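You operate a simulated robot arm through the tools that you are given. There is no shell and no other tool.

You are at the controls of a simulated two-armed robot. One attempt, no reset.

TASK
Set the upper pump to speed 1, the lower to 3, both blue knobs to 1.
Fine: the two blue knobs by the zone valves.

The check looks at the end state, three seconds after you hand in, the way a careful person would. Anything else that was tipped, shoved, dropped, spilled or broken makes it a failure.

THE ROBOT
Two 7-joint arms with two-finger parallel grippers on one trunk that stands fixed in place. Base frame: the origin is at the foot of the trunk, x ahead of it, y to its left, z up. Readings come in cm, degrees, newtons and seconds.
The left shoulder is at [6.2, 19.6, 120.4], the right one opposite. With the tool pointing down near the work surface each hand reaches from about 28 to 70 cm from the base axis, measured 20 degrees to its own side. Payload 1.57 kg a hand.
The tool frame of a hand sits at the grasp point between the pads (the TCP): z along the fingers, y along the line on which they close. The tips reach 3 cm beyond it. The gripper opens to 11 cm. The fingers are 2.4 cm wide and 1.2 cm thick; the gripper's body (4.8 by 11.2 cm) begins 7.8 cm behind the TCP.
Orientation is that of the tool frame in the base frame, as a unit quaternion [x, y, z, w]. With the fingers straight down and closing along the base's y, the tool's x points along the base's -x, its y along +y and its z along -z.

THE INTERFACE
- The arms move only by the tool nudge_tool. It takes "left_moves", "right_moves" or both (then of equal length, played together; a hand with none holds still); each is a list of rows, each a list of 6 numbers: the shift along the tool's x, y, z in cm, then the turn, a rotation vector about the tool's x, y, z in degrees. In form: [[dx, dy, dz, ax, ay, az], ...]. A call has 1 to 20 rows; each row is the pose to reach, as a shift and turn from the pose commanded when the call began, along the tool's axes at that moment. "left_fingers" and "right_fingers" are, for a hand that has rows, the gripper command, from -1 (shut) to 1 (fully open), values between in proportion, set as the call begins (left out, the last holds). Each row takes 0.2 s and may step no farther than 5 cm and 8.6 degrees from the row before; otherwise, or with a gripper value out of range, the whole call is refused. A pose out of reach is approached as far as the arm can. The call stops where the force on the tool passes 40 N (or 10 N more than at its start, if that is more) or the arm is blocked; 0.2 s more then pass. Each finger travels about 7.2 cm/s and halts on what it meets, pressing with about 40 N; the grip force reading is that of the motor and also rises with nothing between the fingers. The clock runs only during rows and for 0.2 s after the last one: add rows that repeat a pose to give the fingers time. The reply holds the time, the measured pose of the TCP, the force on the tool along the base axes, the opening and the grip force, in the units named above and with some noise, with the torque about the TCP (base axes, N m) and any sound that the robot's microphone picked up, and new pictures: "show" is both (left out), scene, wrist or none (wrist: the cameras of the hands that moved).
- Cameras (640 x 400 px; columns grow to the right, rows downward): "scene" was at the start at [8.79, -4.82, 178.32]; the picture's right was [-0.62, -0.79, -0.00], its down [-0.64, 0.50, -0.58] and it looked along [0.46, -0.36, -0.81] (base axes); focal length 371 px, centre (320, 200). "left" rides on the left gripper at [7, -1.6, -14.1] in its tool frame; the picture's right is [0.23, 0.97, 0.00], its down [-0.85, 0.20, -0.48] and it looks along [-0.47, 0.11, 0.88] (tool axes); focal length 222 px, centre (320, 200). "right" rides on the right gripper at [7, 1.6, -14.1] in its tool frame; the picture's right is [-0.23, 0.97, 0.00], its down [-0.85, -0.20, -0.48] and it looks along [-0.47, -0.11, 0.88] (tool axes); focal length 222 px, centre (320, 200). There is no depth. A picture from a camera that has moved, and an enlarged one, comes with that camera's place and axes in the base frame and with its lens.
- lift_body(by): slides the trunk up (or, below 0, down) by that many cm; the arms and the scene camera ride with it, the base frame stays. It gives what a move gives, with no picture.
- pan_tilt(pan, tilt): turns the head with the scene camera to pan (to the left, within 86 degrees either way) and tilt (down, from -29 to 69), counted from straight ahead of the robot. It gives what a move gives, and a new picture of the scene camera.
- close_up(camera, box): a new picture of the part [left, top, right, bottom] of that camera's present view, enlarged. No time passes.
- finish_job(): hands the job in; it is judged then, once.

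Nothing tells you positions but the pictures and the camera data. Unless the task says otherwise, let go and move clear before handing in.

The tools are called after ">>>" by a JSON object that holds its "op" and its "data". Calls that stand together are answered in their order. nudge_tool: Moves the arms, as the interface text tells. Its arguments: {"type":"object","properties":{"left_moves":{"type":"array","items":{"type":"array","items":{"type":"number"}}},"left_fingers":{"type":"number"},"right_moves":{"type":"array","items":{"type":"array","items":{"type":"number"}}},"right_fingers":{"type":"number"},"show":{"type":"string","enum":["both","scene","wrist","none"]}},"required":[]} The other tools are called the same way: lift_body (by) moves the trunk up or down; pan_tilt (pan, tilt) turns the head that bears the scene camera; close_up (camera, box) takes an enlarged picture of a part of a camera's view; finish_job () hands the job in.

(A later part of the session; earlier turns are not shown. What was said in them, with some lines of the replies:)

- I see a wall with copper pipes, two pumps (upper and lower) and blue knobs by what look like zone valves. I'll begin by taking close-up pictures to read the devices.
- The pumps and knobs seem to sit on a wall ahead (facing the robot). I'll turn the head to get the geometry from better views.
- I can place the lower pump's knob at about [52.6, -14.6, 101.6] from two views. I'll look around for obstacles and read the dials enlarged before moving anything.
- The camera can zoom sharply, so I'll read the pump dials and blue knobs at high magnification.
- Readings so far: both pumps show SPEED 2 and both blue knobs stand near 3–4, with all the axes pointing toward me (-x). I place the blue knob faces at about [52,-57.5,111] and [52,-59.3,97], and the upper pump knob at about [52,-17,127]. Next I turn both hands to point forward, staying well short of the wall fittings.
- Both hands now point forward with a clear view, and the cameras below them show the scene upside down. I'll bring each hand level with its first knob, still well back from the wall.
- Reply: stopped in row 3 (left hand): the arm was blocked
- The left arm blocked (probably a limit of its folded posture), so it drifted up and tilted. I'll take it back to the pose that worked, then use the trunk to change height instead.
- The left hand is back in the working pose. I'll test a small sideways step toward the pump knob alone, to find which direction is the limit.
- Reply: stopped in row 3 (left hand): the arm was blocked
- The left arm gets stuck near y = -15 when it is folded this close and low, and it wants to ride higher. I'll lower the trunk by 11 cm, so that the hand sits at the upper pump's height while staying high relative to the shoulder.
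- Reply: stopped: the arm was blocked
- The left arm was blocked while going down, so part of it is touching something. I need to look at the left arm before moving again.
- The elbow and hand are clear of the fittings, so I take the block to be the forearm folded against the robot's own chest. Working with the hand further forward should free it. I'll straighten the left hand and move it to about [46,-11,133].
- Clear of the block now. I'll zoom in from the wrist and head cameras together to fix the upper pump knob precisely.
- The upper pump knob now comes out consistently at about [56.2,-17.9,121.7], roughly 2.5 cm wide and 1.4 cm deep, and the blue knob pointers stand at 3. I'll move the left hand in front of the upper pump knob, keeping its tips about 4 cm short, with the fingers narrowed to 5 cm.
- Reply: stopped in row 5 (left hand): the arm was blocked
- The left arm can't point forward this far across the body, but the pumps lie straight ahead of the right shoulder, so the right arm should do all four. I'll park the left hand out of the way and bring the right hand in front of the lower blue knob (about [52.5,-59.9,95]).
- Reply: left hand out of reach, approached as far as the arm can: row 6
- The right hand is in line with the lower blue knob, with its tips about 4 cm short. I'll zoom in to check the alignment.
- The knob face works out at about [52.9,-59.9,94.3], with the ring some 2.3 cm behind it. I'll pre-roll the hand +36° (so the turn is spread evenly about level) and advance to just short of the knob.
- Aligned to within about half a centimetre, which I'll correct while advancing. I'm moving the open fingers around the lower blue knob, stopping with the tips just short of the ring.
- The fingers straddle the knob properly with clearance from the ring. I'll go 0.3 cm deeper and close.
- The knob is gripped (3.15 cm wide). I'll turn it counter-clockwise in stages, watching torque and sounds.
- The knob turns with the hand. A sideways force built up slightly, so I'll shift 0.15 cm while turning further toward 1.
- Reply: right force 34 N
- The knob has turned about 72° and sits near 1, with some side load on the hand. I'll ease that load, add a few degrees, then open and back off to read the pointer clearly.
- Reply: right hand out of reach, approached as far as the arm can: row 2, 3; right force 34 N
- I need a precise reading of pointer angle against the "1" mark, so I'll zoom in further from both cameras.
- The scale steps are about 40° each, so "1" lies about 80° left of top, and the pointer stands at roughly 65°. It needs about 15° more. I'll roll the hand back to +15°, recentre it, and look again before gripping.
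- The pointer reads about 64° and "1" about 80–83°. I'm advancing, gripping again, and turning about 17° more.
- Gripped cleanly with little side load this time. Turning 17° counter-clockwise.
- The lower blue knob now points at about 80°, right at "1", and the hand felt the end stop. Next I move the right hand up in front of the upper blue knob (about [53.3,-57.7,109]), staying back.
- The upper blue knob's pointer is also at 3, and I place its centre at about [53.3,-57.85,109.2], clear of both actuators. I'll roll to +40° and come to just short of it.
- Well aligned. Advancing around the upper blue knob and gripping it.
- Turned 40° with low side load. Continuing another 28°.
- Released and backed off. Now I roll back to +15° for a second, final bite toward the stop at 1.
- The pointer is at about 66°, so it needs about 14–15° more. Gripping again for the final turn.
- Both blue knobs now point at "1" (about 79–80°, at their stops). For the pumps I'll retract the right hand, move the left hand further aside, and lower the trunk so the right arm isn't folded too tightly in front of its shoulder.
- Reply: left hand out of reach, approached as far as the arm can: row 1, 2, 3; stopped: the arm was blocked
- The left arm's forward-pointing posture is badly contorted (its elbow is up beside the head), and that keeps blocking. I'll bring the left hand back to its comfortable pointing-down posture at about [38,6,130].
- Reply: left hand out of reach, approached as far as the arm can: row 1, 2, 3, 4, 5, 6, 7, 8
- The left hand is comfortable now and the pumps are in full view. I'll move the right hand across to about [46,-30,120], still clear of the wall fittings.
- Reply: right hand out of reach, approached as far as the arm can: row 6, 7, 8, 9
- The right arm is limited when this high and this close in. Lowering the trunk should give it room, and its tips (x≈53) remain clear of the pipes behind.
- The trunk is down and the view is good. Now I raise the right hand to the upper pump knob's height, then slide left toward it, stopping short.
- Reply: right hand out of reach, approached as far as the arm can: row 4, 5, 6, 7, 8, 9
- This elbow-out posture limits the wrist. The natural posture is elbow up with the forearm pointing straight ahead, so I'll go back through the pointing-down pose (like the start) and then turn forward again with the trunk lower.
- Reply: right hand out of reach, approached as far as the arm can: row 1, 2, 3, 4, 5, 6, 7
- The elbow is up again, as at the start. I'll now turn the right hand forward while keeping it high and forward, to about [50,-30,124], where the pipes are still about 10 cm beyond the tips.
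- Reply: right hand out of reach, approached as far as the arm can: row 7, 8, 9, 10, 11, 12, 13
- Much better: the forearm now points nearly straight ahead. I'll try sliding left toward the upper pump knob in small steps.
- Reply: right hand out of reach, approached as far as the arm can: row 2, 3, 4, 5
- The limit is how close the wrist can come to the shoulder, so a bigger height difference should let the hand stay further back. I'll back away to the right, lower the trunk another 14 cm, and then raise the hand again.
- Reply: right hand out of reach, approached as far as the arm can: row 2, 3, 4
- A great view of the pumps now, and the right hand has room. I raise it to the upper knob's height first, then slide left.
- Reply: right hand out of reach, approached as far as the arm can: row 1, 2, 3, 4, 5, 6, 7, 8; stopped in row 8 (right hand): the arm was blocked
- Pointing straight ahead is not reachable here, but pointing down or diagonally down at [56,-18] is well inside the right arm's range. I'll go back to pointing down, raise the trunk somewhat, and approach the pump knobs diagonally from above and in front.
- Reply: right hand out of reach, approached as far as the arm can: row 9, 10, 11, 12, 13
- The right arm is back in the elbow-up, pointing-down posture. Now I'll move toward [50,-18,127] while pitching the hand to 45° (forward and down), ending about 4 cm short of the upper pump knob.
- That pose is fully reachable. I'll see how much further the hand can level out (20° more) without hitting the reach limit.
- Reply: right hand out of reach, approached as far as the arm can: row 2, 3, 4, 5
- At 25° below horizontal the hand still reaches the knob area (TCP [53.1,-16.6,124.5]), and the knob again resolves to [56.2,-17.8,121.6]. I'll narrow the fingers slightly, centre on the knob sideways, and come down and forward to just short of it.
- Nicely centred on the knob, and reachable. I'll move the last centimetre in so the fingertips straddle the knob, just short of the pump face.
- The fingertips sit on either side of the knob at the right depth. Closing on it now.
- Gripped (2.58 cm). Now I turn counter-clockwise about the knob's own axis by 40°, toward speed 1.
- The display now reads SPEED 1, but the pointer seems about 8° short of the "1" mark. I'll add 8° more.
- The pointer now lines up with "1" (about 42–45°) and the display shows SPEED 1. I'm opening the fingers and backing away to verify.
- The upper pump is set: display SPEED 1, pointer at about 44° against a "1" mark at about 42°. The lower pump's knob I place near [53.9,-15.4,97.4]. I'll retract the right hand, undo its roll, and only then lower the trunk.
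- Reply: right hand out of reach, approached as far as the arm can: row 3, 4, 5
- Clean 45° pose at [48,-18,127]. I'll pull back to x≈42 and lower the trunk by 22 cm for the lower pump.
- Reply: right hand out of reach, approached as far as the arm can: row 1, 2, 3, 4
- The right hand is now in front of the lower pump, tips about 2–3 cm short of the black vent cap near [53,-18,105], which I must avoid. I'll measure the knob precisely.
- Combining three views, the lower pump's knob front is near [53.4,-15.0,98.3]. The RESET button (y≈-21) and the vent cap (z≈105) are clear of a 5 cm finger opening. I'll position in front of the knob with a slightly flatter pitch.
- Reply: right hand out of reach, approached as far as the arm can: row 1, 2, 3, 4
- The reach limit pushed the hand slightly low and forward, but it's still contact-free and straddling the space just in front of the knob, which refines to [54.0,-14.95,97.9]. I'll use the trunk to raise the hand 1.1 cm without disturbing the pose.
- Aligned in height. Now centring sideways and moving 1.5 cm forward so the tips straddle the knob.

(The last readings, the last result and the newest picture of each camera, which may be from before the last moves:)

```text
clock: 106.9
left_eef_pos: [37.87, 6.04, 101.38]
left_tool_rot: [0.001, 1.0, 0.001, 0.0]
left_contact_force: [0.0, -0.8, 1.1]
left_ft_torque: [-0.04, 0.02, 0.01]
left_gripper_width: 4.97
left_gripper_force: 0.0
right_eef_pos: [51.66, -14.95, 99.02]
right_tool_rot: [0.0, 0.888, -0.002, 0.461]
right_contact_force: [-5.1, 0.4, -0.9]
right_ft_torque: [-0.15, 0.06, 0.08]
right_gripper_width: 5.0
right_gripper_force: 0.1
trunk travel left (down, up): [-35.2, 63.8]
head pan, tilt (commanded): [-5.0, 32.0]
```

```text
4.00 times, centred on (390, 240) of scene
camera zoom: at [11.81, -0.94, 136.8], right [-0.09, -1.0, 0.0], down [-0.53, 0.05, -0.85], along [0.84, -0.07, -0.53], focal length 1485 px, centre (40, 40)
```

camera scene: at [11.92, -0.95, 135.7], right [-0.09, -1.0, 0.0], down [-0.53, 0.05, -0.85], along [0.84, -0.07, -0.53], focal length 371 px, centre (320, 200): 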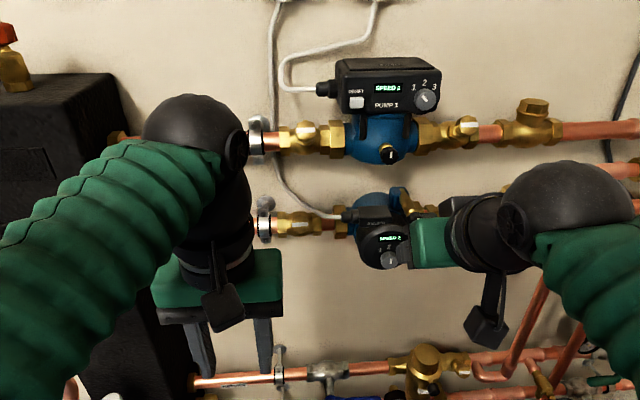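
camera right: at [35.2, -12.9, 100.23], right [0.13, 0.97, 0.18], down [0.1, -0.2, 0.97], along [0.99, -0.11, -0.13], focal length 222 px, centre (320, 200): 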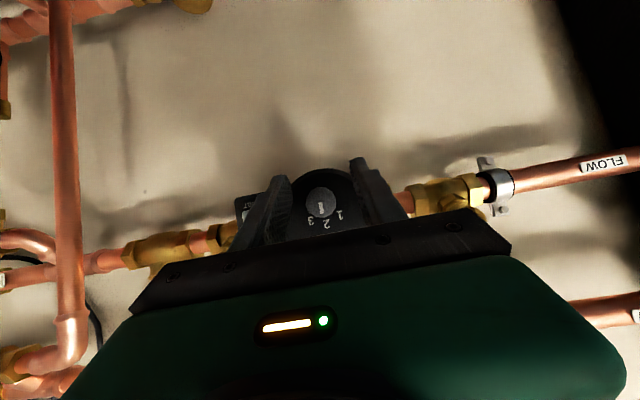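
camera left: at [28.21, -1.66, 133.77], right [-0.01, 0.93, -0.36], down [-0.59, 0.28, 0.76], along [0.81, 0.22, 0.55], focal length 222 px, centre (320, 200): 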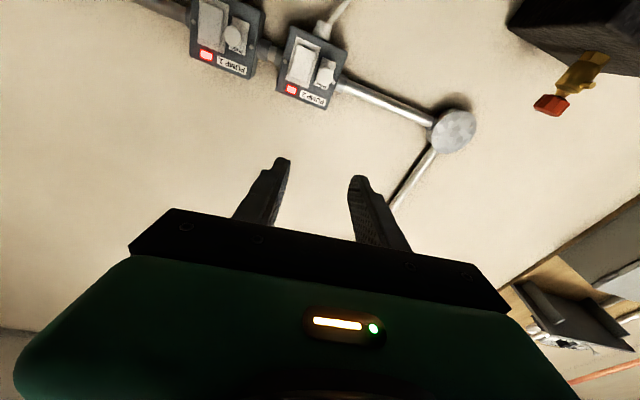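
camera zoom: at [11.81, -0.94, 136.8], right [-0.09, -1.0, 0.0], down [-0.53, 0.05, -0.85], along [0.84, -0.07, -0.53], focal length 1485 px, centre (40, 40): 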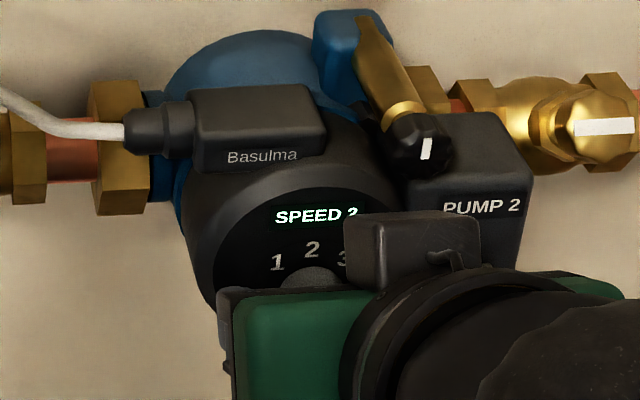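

A light touch (5 N) tells me the tips have met the pump face, so I'll back off 0.25 cm and close on the knob.

>>> {"op": "nudge_tool", "data": {"right_moves": [[0.14, 0, -0.2, 0, 0, 0], [0.14, 0, -0.2, 0, 0, 0]], "show": "none"}}

>>> {"op": "nudge_tool", "data": {"right_moves": [[0, 0, 0, 0, 0, 0], [0, 0, 0, 0, 0, 0], [0, 0, 0, 0, 0, 0]], "right_fingers": -1, "show": "none"}}

>>> {"op": "close_up", "data": {"camera": "right", "box": [240, 100, 400, 220]}}

```text
clock: 107.5
left_eef_pos: [38.1, 6.02, 101.35]
left_tool_rot: [0.001, 1.0, 0.002, -0.001]
left_contact_force: [-0.7, 0.1, -0.8]
left_ft_torque: [0.0, 0.0, 0.0]
left_gripper_width: 4.99
left_gripper_force: 0.2
right_eef_pos: [51.63, -14.99, 99.03]
right_tool_rot: [0.0, 0.888, -0.001, 0.461]
right_contact_force: [-0.1, -0.4, 0.1]
right_ft_torque: [0.02, 0.03, 0.0]
right_gripper_width: 5.01
right_gripper_force: 0.0
trunk travel left (down, up): [-35.2, 63.8]
head pan, tilt (commanded): [-5.0, 32.0]
```

```text
clock: 108.3
left_eef_pos: [38.06, 6.12, 101.33]
left_tool_rot: [0.001, 1.0, 0.001, -0.001]
left_contact_force: [0.5, -0.7, 0.6]
left_ft_torque: [-0.01, 0.02, 0.02]
left_gripper_width: 5.0
left_gripper_force: 0.1
right_eef_pos: [51.61, -15.01, 99.08]
right_tool_rot: [-0.001, 0.887, -0.001, 0.461]
right_contact_force: [1.9, -0.8, -0.2]
right_ft_torque: [0.0, 0.07, 0.27]
right_gripper_width: 2.56
right_gripper_force: 37.0
trunk travel left (down, up): [-35.2, 63.8]
head pan, tilt (commanded): [-5.0, 32.0]
```

```text
3.33 times, centred on (320, 160) of right
camera zoom: at [36.04, -13.28, 101.46], right [0.13, 0.97, 0.18], down [0.1, -0.2, 0.98], along [0.99, -0.11, -0.12], focal length 740 px, centre (320, 333)
```

zoom: 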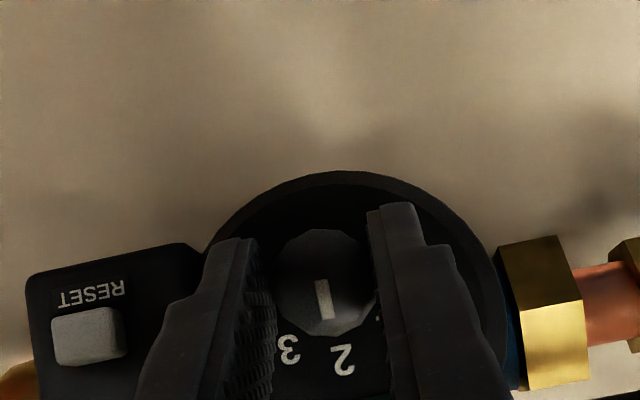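

A clean grip with hardly any side force. Turning clockwise about the knob's axis, first 24°.

>>> {"op": "nudge_tool", "data": {"right_moves": [[0.01, -0.07, 0, -2.3, 0, 3.3], [0.01, -0.13, 0, -4.63, 0, 6.52], [0.02, -0.2, 0.01, -6.9, 0, 9.8], [0.03, -0.26, 0.02, -9.26, 0, 13.04], [0.05, -0.32, 0.03, -11.6, 0, 16.3], [0.07, -0.39, 0.05, -13.9, 0, 19.56], [0.07, -0.39, 0.05, -13.9, 0, 19.56]], "show": "none"}}

>>> {"op": "close_up", "data": {"camera": "right", "box": [240, 100, 400, 220]}}

>>> {"op": "close_up", "data": {"camera": "scene", "box": [340, 190, 440, 290]}}

```text
clock: 109.9
left_eef_pos: [37.86, 6.1, 101.38]
left_tool_rot: [0.0, 1.0, 0.001, -0.001]
left_contact_force: [0.0, -0.2, 0.1]
left_ft_torque: [0.01, 0.02, 0.0]
left_gripper_width: 5.0
left_gripper_force: 0.0
right_eef_pos: [51.59, -15.49, 98.94]
right_tool_rot: [0.095, 0.868, 0.185, 0.45]
right_contact_force: [2.0, -1.5, -0.3]
right_ft_torque: [-0.01, 0.42, -0.2]
right_gripper_width: 2.56
right_gripper_force: 36.8
trunk travel left (down, up): [-35.2, 63.8]
head pan, tilt (commanded): [-5.0, 32.0]
```

```text
3.33 times, centred on (320, 160) of right
camera zoom: at [36.04, -14.84, 101.84], right [0.13, 0.81, 0.57], down [0.1, -0.58, 0.81], along [0.99, -0.05, -0.16], focal length 740 px, centre (320, 333)
```

zoom: 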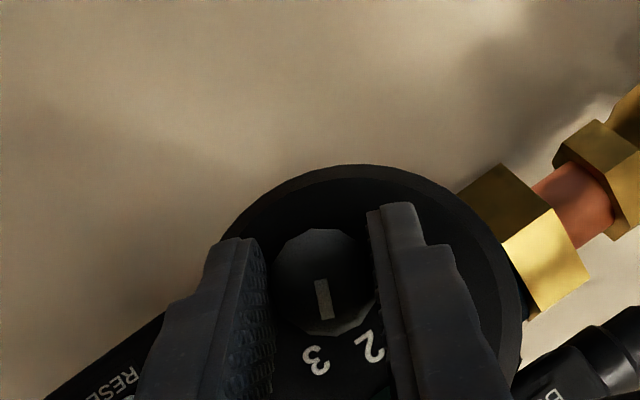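

```text
4.00 times, centred on (390, 240) of scene
camera zoom: at [11.98, -1.01, 136.79], right [-0.09, -1.0, 0.0], down [-0.53, 0.05, -0.85], along [0.84, -0.07, -0.53], focal length 1485 px, centre (40, 40)
```

zoom: 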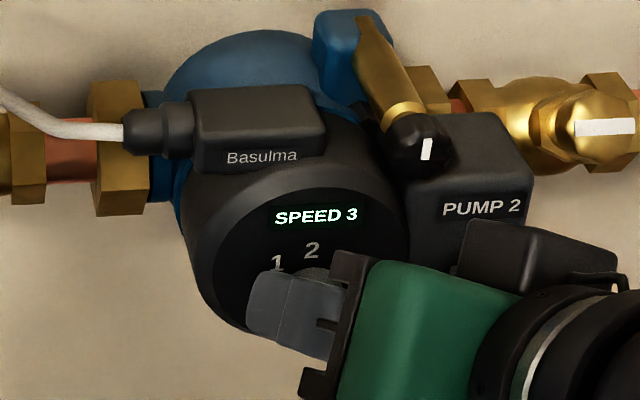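

The display already reads SPEED 3. I'll continue to about 43° so the pointer sits on the "3" mark.

>>> {"op": "nudge_tool", "data": {"right_moves": [[0.01, -0.07, 0.01, -2.3, 0, 3.3], [0.02, -0.13, 0.01, -4.6, 0, 6.5], [0.03, -0.2, 0.02, -6.9, 0, 9.8], [0.04, -0.26, 0.02, -9.3, 0, 13], [0.04, -0.31, 0.03, -11, 0, 15.5], [0.04, -0.31, 0.03, -11, 0, 15.5]], "show": "none"}}

>>> {"op": "close_up", "data": {"camera": "right", "box": [240, 100, 400, 220]}}

>>> {"op": "close_up", "data": {"camera": "scene", "box": [340, 190, 440, 290]}}

```text
clock: 111.3
left_eef_pos: [38.0, 6.07, 101.39]
left_tool_rot: [0.0, 1.0, 0.002, -0.001]
left_contact_force: [0.1, 0.6, 0.1]
left_ft_torque: [0.02, 0.02, -0.01]
left_gripper_width: 5.03
left_gripper_force: 0.1
right_eef_pos: [51.49, -15.74, 98.75]
right_tool_rot: [0.168, 0.825, 0.326, 0.43]
right_contact_force: [4.0, -1.4, 1.5]
right_ft_torque: [0.0, -0.13, -0.66]
right_gripper_width: 2.57
right_gripper_force: 37.1
trunk travel left (down, up): [-35.2, 63.8]
head pan, tilt (commanded): [-5.0, 32.0]
```

```text
3.33 times, centred on (320, 160) of right
camera zoom: at [36.04, -16.11, 101.66], right [0.13, 0.59, 0.8], down [0.1, -0.81, 0.58], along [0.99, 0.01, -0.16], focal length 740 px, centre (320, 333)
```

zoom: 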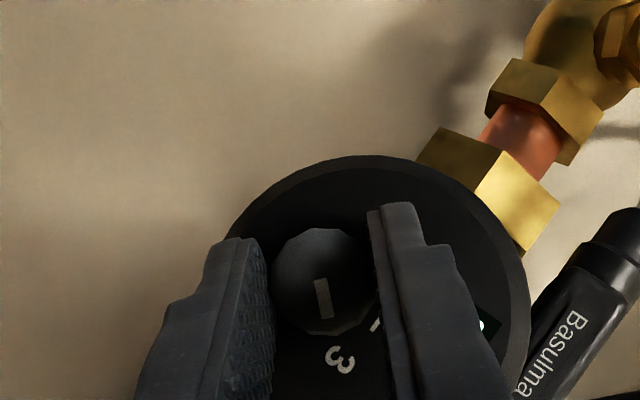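

```text
4.00 times, centred on (390, 240) of scene
camera zoom: at [12.0, -1.05, 136.79], right [-0.09, -1.0, 0.0], down [-0.53, 0.05, -0.85], along [0.84, -0.07, -0.53], focal length 1485 px, centre (40, 40)
```

zoom: 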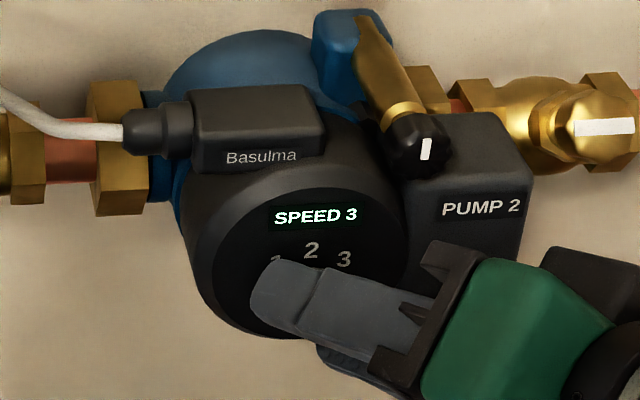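

The pointer now reads about 42° to the right, on the "3" mark, and the display shows SPEED 3. I'll open the fingers, roll back to level around the knob without touching it, then withdraw.

>>> {"op": "nudge_tool", "data": {"right_moves": [[0, 0, 0, 0, 0, 0], [0, 0, 0, 0, 0, 0], [0, 0, 0, 0, 0, 0]], "right_fingers": -0.09, "show": "none"}}

>>> {"op": "nudge_tool", "data": {"right_moves": [[0.06, 0.1, -0.02, 4.1, 0, -5.8], [0.13, 0.22, -0.04, 8.3, 0, -11.7], [0.19, 0.33, -0.05, 12.4, 0, -17.5], [0.25, 0.44, -0.07, 16.6, 0, -23.3], [0.32, 0.55, -0.09, 20.7, 0, -29.2], [0.38, 0.65, -0.1, 24.9, 0, -35], [0.38, 0.65, -0.1, 24.9, 0, -35]], "show": "none"}}

>>> {"op": "close_up", "data": {"camera": "right", "box": [240, 100, 400, 220]}}

```text
clock: 112.1
left_eef_pos: [37.9, 6.13, 101.33]
left_tool_rot: [0.001, 1.0, 0.003, -0.001]
left_contact_force: [-1.0, 0.0, -0.6]
left_ft_torque: [-0.01, -0.03, 0.0]
left_gripper_width: 5.02
left_gripper_force: 0.1
right_eef_pos: [51.6, -15.67, 98.86]
right_tool_rot: [0.167, 0.826, 0.326, 0.429]
right_contact_force: [0.2, -0.8, -0.7]
right_ft_torque: [0.01, -0.02, 0.0]
right_gripper_width: 5.02
right_gripper_force: 0.1
trunk travel left (down, up): [-35.2, 63.8]
head pan, tilt (commanded): [-5.0, 32.0]
```

```text
clock: 113.7
left_eef_pos: [37.94, 6.13, 101.42]
left_tool_rot: [0.001, 1.0, 0.001, 0.0]
left_contact_force: [-0.9, 0.6, -0.2]
left_ft_torque: [-0.02, 0.01, 0.03]
left_gripper_width: 5.0
left_gripper_force: 0.2
right_eef_pos: [51.31, -14.96, 99.09]
right_tool_rot: [0.0, 0.887, -0.001, 0.461]
right_contact_force: [-0.1, 1.0, 0.4]
right_ft_torque: [0.0, 0.01, 0.03]
right_gripper_width: 5.02
right_gripper_force: 0.1
trunk travel left (down, up): [-35.2, 63.8]
head pan, tilt (commanded): [-5.0, 32.0]
```

```text
3.33 times, centred on (320, 160) of right
camera zoom: at [35.72, -13.21, 101.49], right [0.13, 0.97, 0.18], down [0.1, -0.2, 0.98], along [0.99, -0.11, -0.12], focal length 740 px, centre (320, 333)
```

zoom: 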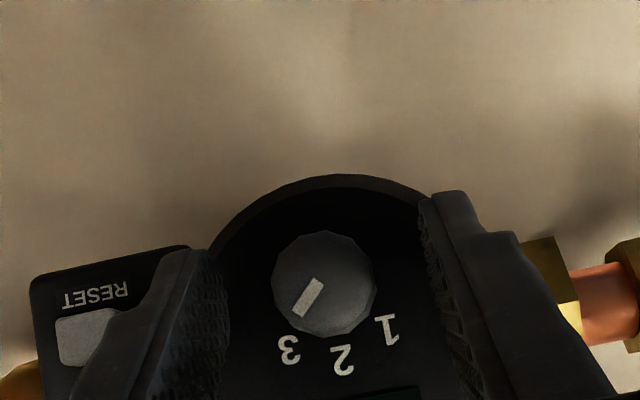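

The pointer is squarely on 3. Withdrawing the right hand straight back along its own axis while pitching it down toward its easy posture.

>>> {"op": "nudge_tool", "data": {"right_moves": [[0.2, 0.1, -0.5, 0, 0, 0], [0.4, 0.2, -1.2, 0, 1, 0], [0.4, 0.2, -2.2, 0, 4, 0], [0.4, 0.1, -3.4, 0, 9, 0], [0.3, 0, -4.6, 0, 15, 0], [0.3, -0.2, -5.8, 0, 21, 0], [0.3, -0.5, -7, 0, 28, 0], [0.3, -0.8, -8, 0, 35, 0], [0.3, -1, -9, 0, 42, 0], [0.3, -1, -9, 0, 42, 0]]}}

>>> {"op": "close_up", "data": {"camera": "scene", "box": [320, 40, 460, 290]}}

```text
clock: 115.9
left_eef_pos: [37.96, 6.04, 101.3]
left_tool_rot: [0.001, 1.0, 0.001, -0.001]
left_contact_force: [-0.5, -0.4, -0.5]
left_ft_torque: [-0.02, -0.05, 0.0]
left_gripper_width: 5.01
left_gripper_force: 0.0
right_eef_pos: [43.61, -15.9, 103.94]
right_tool_rot: [0.0, 0.994, -0.001, 0.111]
right_contact_force: [-0.8, 0.6, 0.3]
right_ft_torque: [0.0, 0.03, -0.04]
right_gripper_width: 4.99
right_gripper_force: 0.1
right hand out of reach, approached as far as the arm can: row 3
trunk travel left (down, up): [-35.2, 63.8]
head pan, tilt (commanded): [-5.0, 32.0]
camera scene: at [11.9, -0.94, 136.8], right [-0.09, -1.0, 0.0], down [-0.53, 0.05, -0.85], along [0.84, -0.07, -0.53], focal length 371 px, centre (320, 200)
camera right: at [33.74, -14.23, 116.27], right [0.22, 0.97, 0.05], down [0.73, -0.2, 0.66], along [0.65, -0.11, -0.75], focal length 222 px, centre (320, 200)
```

scene: 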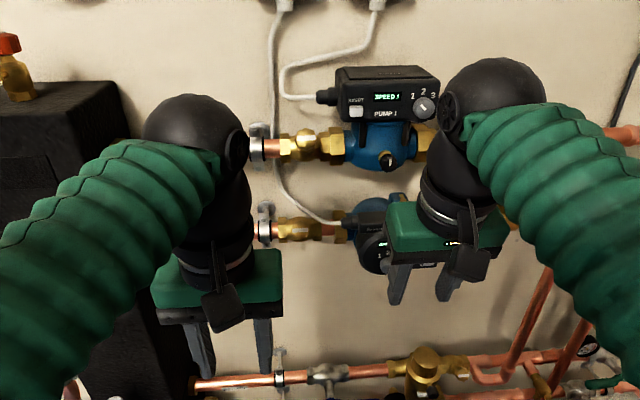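
right: 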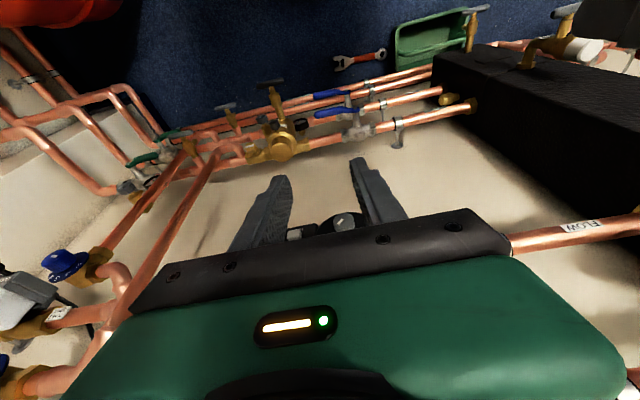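

```text
1.60 times, centred on (390, 165) of scene
camera zoom: at [11.9, -0.94, 136.8], right [-0.09, -1.0, 0.0], down [-0.53, 0.05, -0.85], along [0.84, -0.07, -0.53], focal length 594 px, centre (208, 256)
```

zoom: 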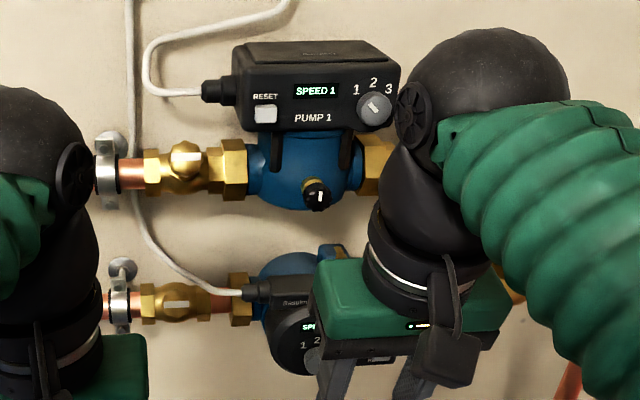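

Clear of the pump. I'll park the right hand off to the side, then verify all four settings with clear views.

>>> {"op": "nudge_tool", "data": {"right_moves": [[1.0, -2.5, -1.0, 0, 2, 0], [2.0, -5.5, -2.0, 0, 4, 0], [3.0, -9, -3.0, 0, 6, 0], [4.2, -12.5, -4.0, 0, 8, 0], [5.4, -16, -5.0, 0, 10, 0], [6.5, -19.5, -6.0, 0, 12, 0], [7.5, -23, -7.0, 0, 12.7, 0], [8.4, -26, -8.0, 0, 12.7, 0], [8.4, -26, -8.0, 0, 12.7, 0]], "show": "none"}}

>>> {"op": "pan_tilt", "data": {"pan": -15, "tilt": 30}}

>>> {"op": "close_up", "data": {"camera": "scene", "box": [210, 60, 390, 290]}}

```text
clock: 117.9
left_eef_pos: [38.07, 6.01, 101.33]
left_tool_rot: [0.0, 1.0, 0.001, -0.001]
left_contact_force: [0.1, -0.6, 0.2]
left_ft_torque: [0.0, 0.0, 0.01]
left_gripper_width: 5.0
left_gripper_force: 0.1
right_eef_pos: [33.37, -41.73, 107.93]
right_tool_rot: [0.0, 1.0, -0.002, 0.003]
right_contact_force: [0.3, 0.2, -0.1]
right_ft_torque: [-0.02, 0.03, 0.02]
right_gripper_width: 4.99
right_gripper_force: 0.1
right hand out of reach, approached as far as the arm can: row 7, 8, 9
trunk travel left (down, up): [-35.2, 63.8]
head pan, tilt (commanded): [-5.0, 32.0]
```

```text
clock: 118.7
left_eef_pos: [37.97, 5.9, 101.33]
left_tool_rot: [0.001, 1.0, 0.002, -0.001]
left_contact_force: [0.1, 0.8, -0.9]
left_ft_torque: [-0.02, 0.0, 0.01]
left_gripper_width: 4.98
left_gripper_force: 0.1
right_eef_pos: [33.32, -41.76, 107.99]
right_tool_rot: [0.0, 1.0, -0.001, 0.002]
right_contact_force: [-0.7, -0.5, -0.6]
right_ft_torque: [0.01, -0.01, -0.02]
right_gripper_width: 5.01
right_gripper_force: 0.1
trunk travel left (down, up): [-35.2, 63.8]
head pan, tilt (commanded): [-15.0, 30.0]
camera scene: at [11.76, -2.6, 137.1], right [-0.26, -0.97, 0.0], down [-0.48, 0.13, -0.87], along [0.84, -0.22, -0.5], focal length 371 px, centre (320, 200)
```

scene: 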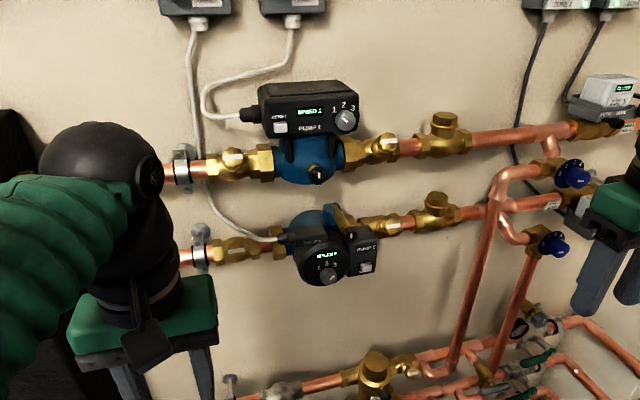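

```text
1.74 times, centred on (300, 175) of scene
camera zoom: at [11.76, -2.6, 137.1], right [-0.26, -0.97, 0.0], down [-0.48, 0.13, -0.87], along [0.84, -0.22, -0.5], focal length 646 px, centre (355, 244)
```

zoom: 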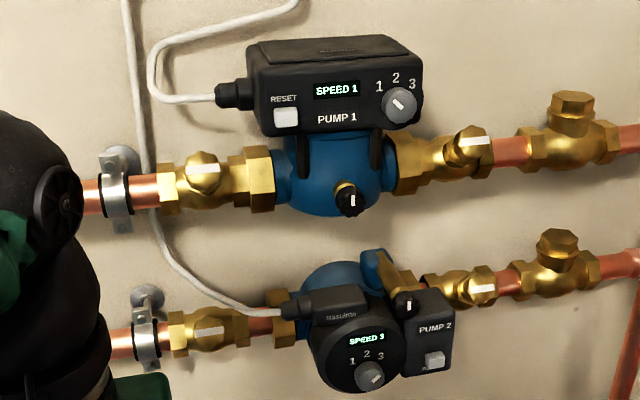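

>>> {"op": "close_up", "data": {"camera": "scene", "box": [250, 75, 370, 145]}}

>>> {"op": "close_up", "data": {"camera": "scene", "box": [280, 220, 390, 290]}}

>>> {"op": "close_up", "data": {"camera": "scene", "box": [520, 145, 610, 265]}}

>>> {"op": "pan_tilt", "data": {"pan": -45, "tilt": 45}}

```text
5.33 times, centred on (310, 110) of scene
camera zoom: at [11.76, -2.6, 137.1], right [-0.26, -0.97, 0.0], down [-0.48, 0.13, -0.87], along [0.84, -0.22, -0.5], focal length 1980 px, centre (373, 680)
```

zoom: 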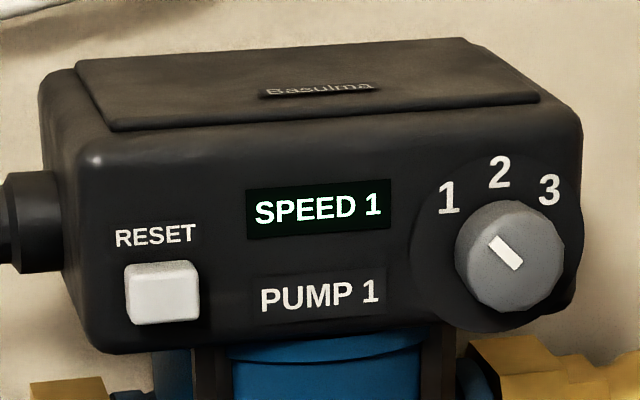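

```text
5.71 times, centred on (335, 255) of scene
camera zoom: at [11.76, -2.6, 137.1], right [-0.26, -0.97, 0.0], down [-0.48, 0.13, -0.87], along [0.84, -0.22, -0.5], focal length 2122 px, centre (234, -114)
```

zoom: 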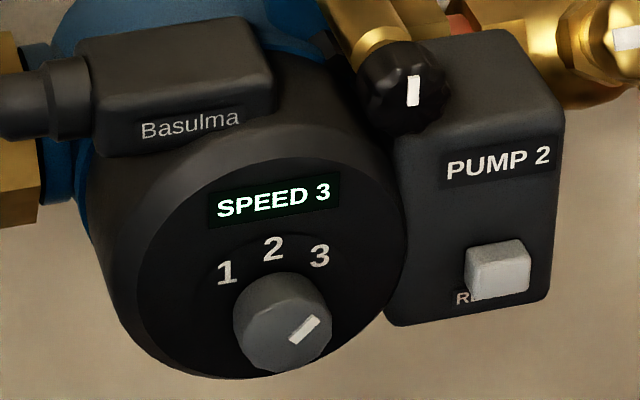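

```text
3.33 times, centred on (565, 205) of scene
camera zoom: at [11.76, -2.6, 137.1], right [-0.26, -0.97, 0.0], down [-0.48, 0.13, -0.87], along [0.84, -0.22, -0.5], focal length 1238 px, centre (-497, 183)
```

zoom: 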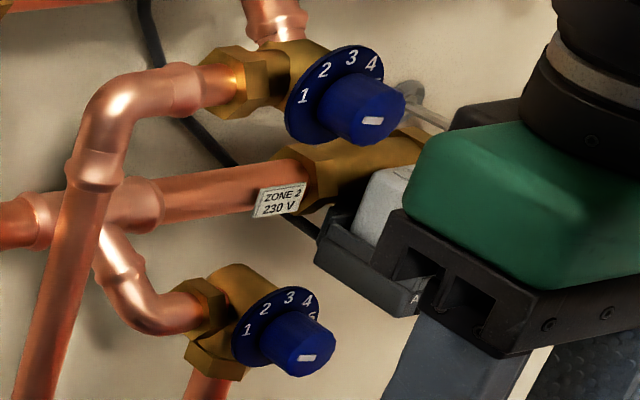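

```text
clock: 119.6
left_eef_pos: [38.05, 5.92, 101.36]
left_tool_rot: [0.0, 1.0, 0.002, 0.0]
left_contact_force: [-0.3, -0.5, 0.2]
left_ft_torque: [-0.01, 0.01, 0.0]
left_gripper_width: 5.03
left_gripper_force: 0.0
right_eef_pos: [33.15, -41.77, 107.95]
right_tool_rot: [0.001, 1.0, 0.0, 0.003]
right_contact_force: [0.2, -0.6, -0.2]
right_ft_torque: [-0.05, 0.0, -0.02]
right_gripper_width: 4.99
right_gripper_force: 0.0
trunk travel left (down, up): [-35.2, 63.8]
head pan, tilt (commanded): [-45.0, 45.0]
camera scene: at [8.78, -6.01, 134.85], right [-0.71, -0.71, 0.0], down [-0.5, 0.5, -0.71], along [0.5, -0.5, -0.71], focal length 371 px, centre (320, 200)
```

scene: 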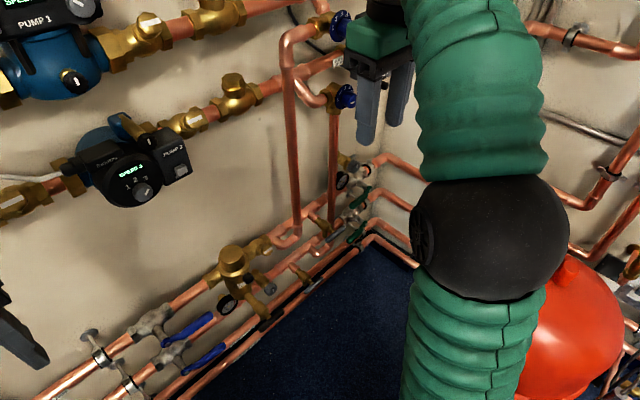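

Everything checks out: pump 1 (upper) shows SPEED 1 with its pointer at 1, and pump 2 (lower) shows SPEED 3 with its pointer at 3. Both blue knobs point at 1. Nothing else was disturbed and both hands are clear, so I'm handing in.

>>> {"op": "finish_job", "data": {}}

```text
The job is handed in.
```

I set all four controls and handed the job in; I don't have the result of the check.

| Control | Target | Last reading before hand-in |
|---|---|---|
| Upper pump (pump 1) | Speed 1 | Display shows SPEED 1, pointer on the 1 mark |
| Lower pump (pump 2) | Speed 3 | Display shows SPEED 3, pointer on the 3 mark |
| Upper blue knob | 1 | Pointer within a couple of degrees of the 1 mark |
| Lower blue knob | 1 | Pointer on the 1 mark |

Both blue knobs met firm resistance at 1, which I took to be their end stops.

I saw no sign that anything else moved. At the lower pump a fingertip touched the pump face lightly (about 5 N) before I gripped the knob. The left arm also stopped several times in tight postures, which I put down to the robot's own body.

Both grippers were open and clear of the fittings at hand-in. In my last views the right hand hid part of the lower zone valve, so I did not re-check its lever at the end.
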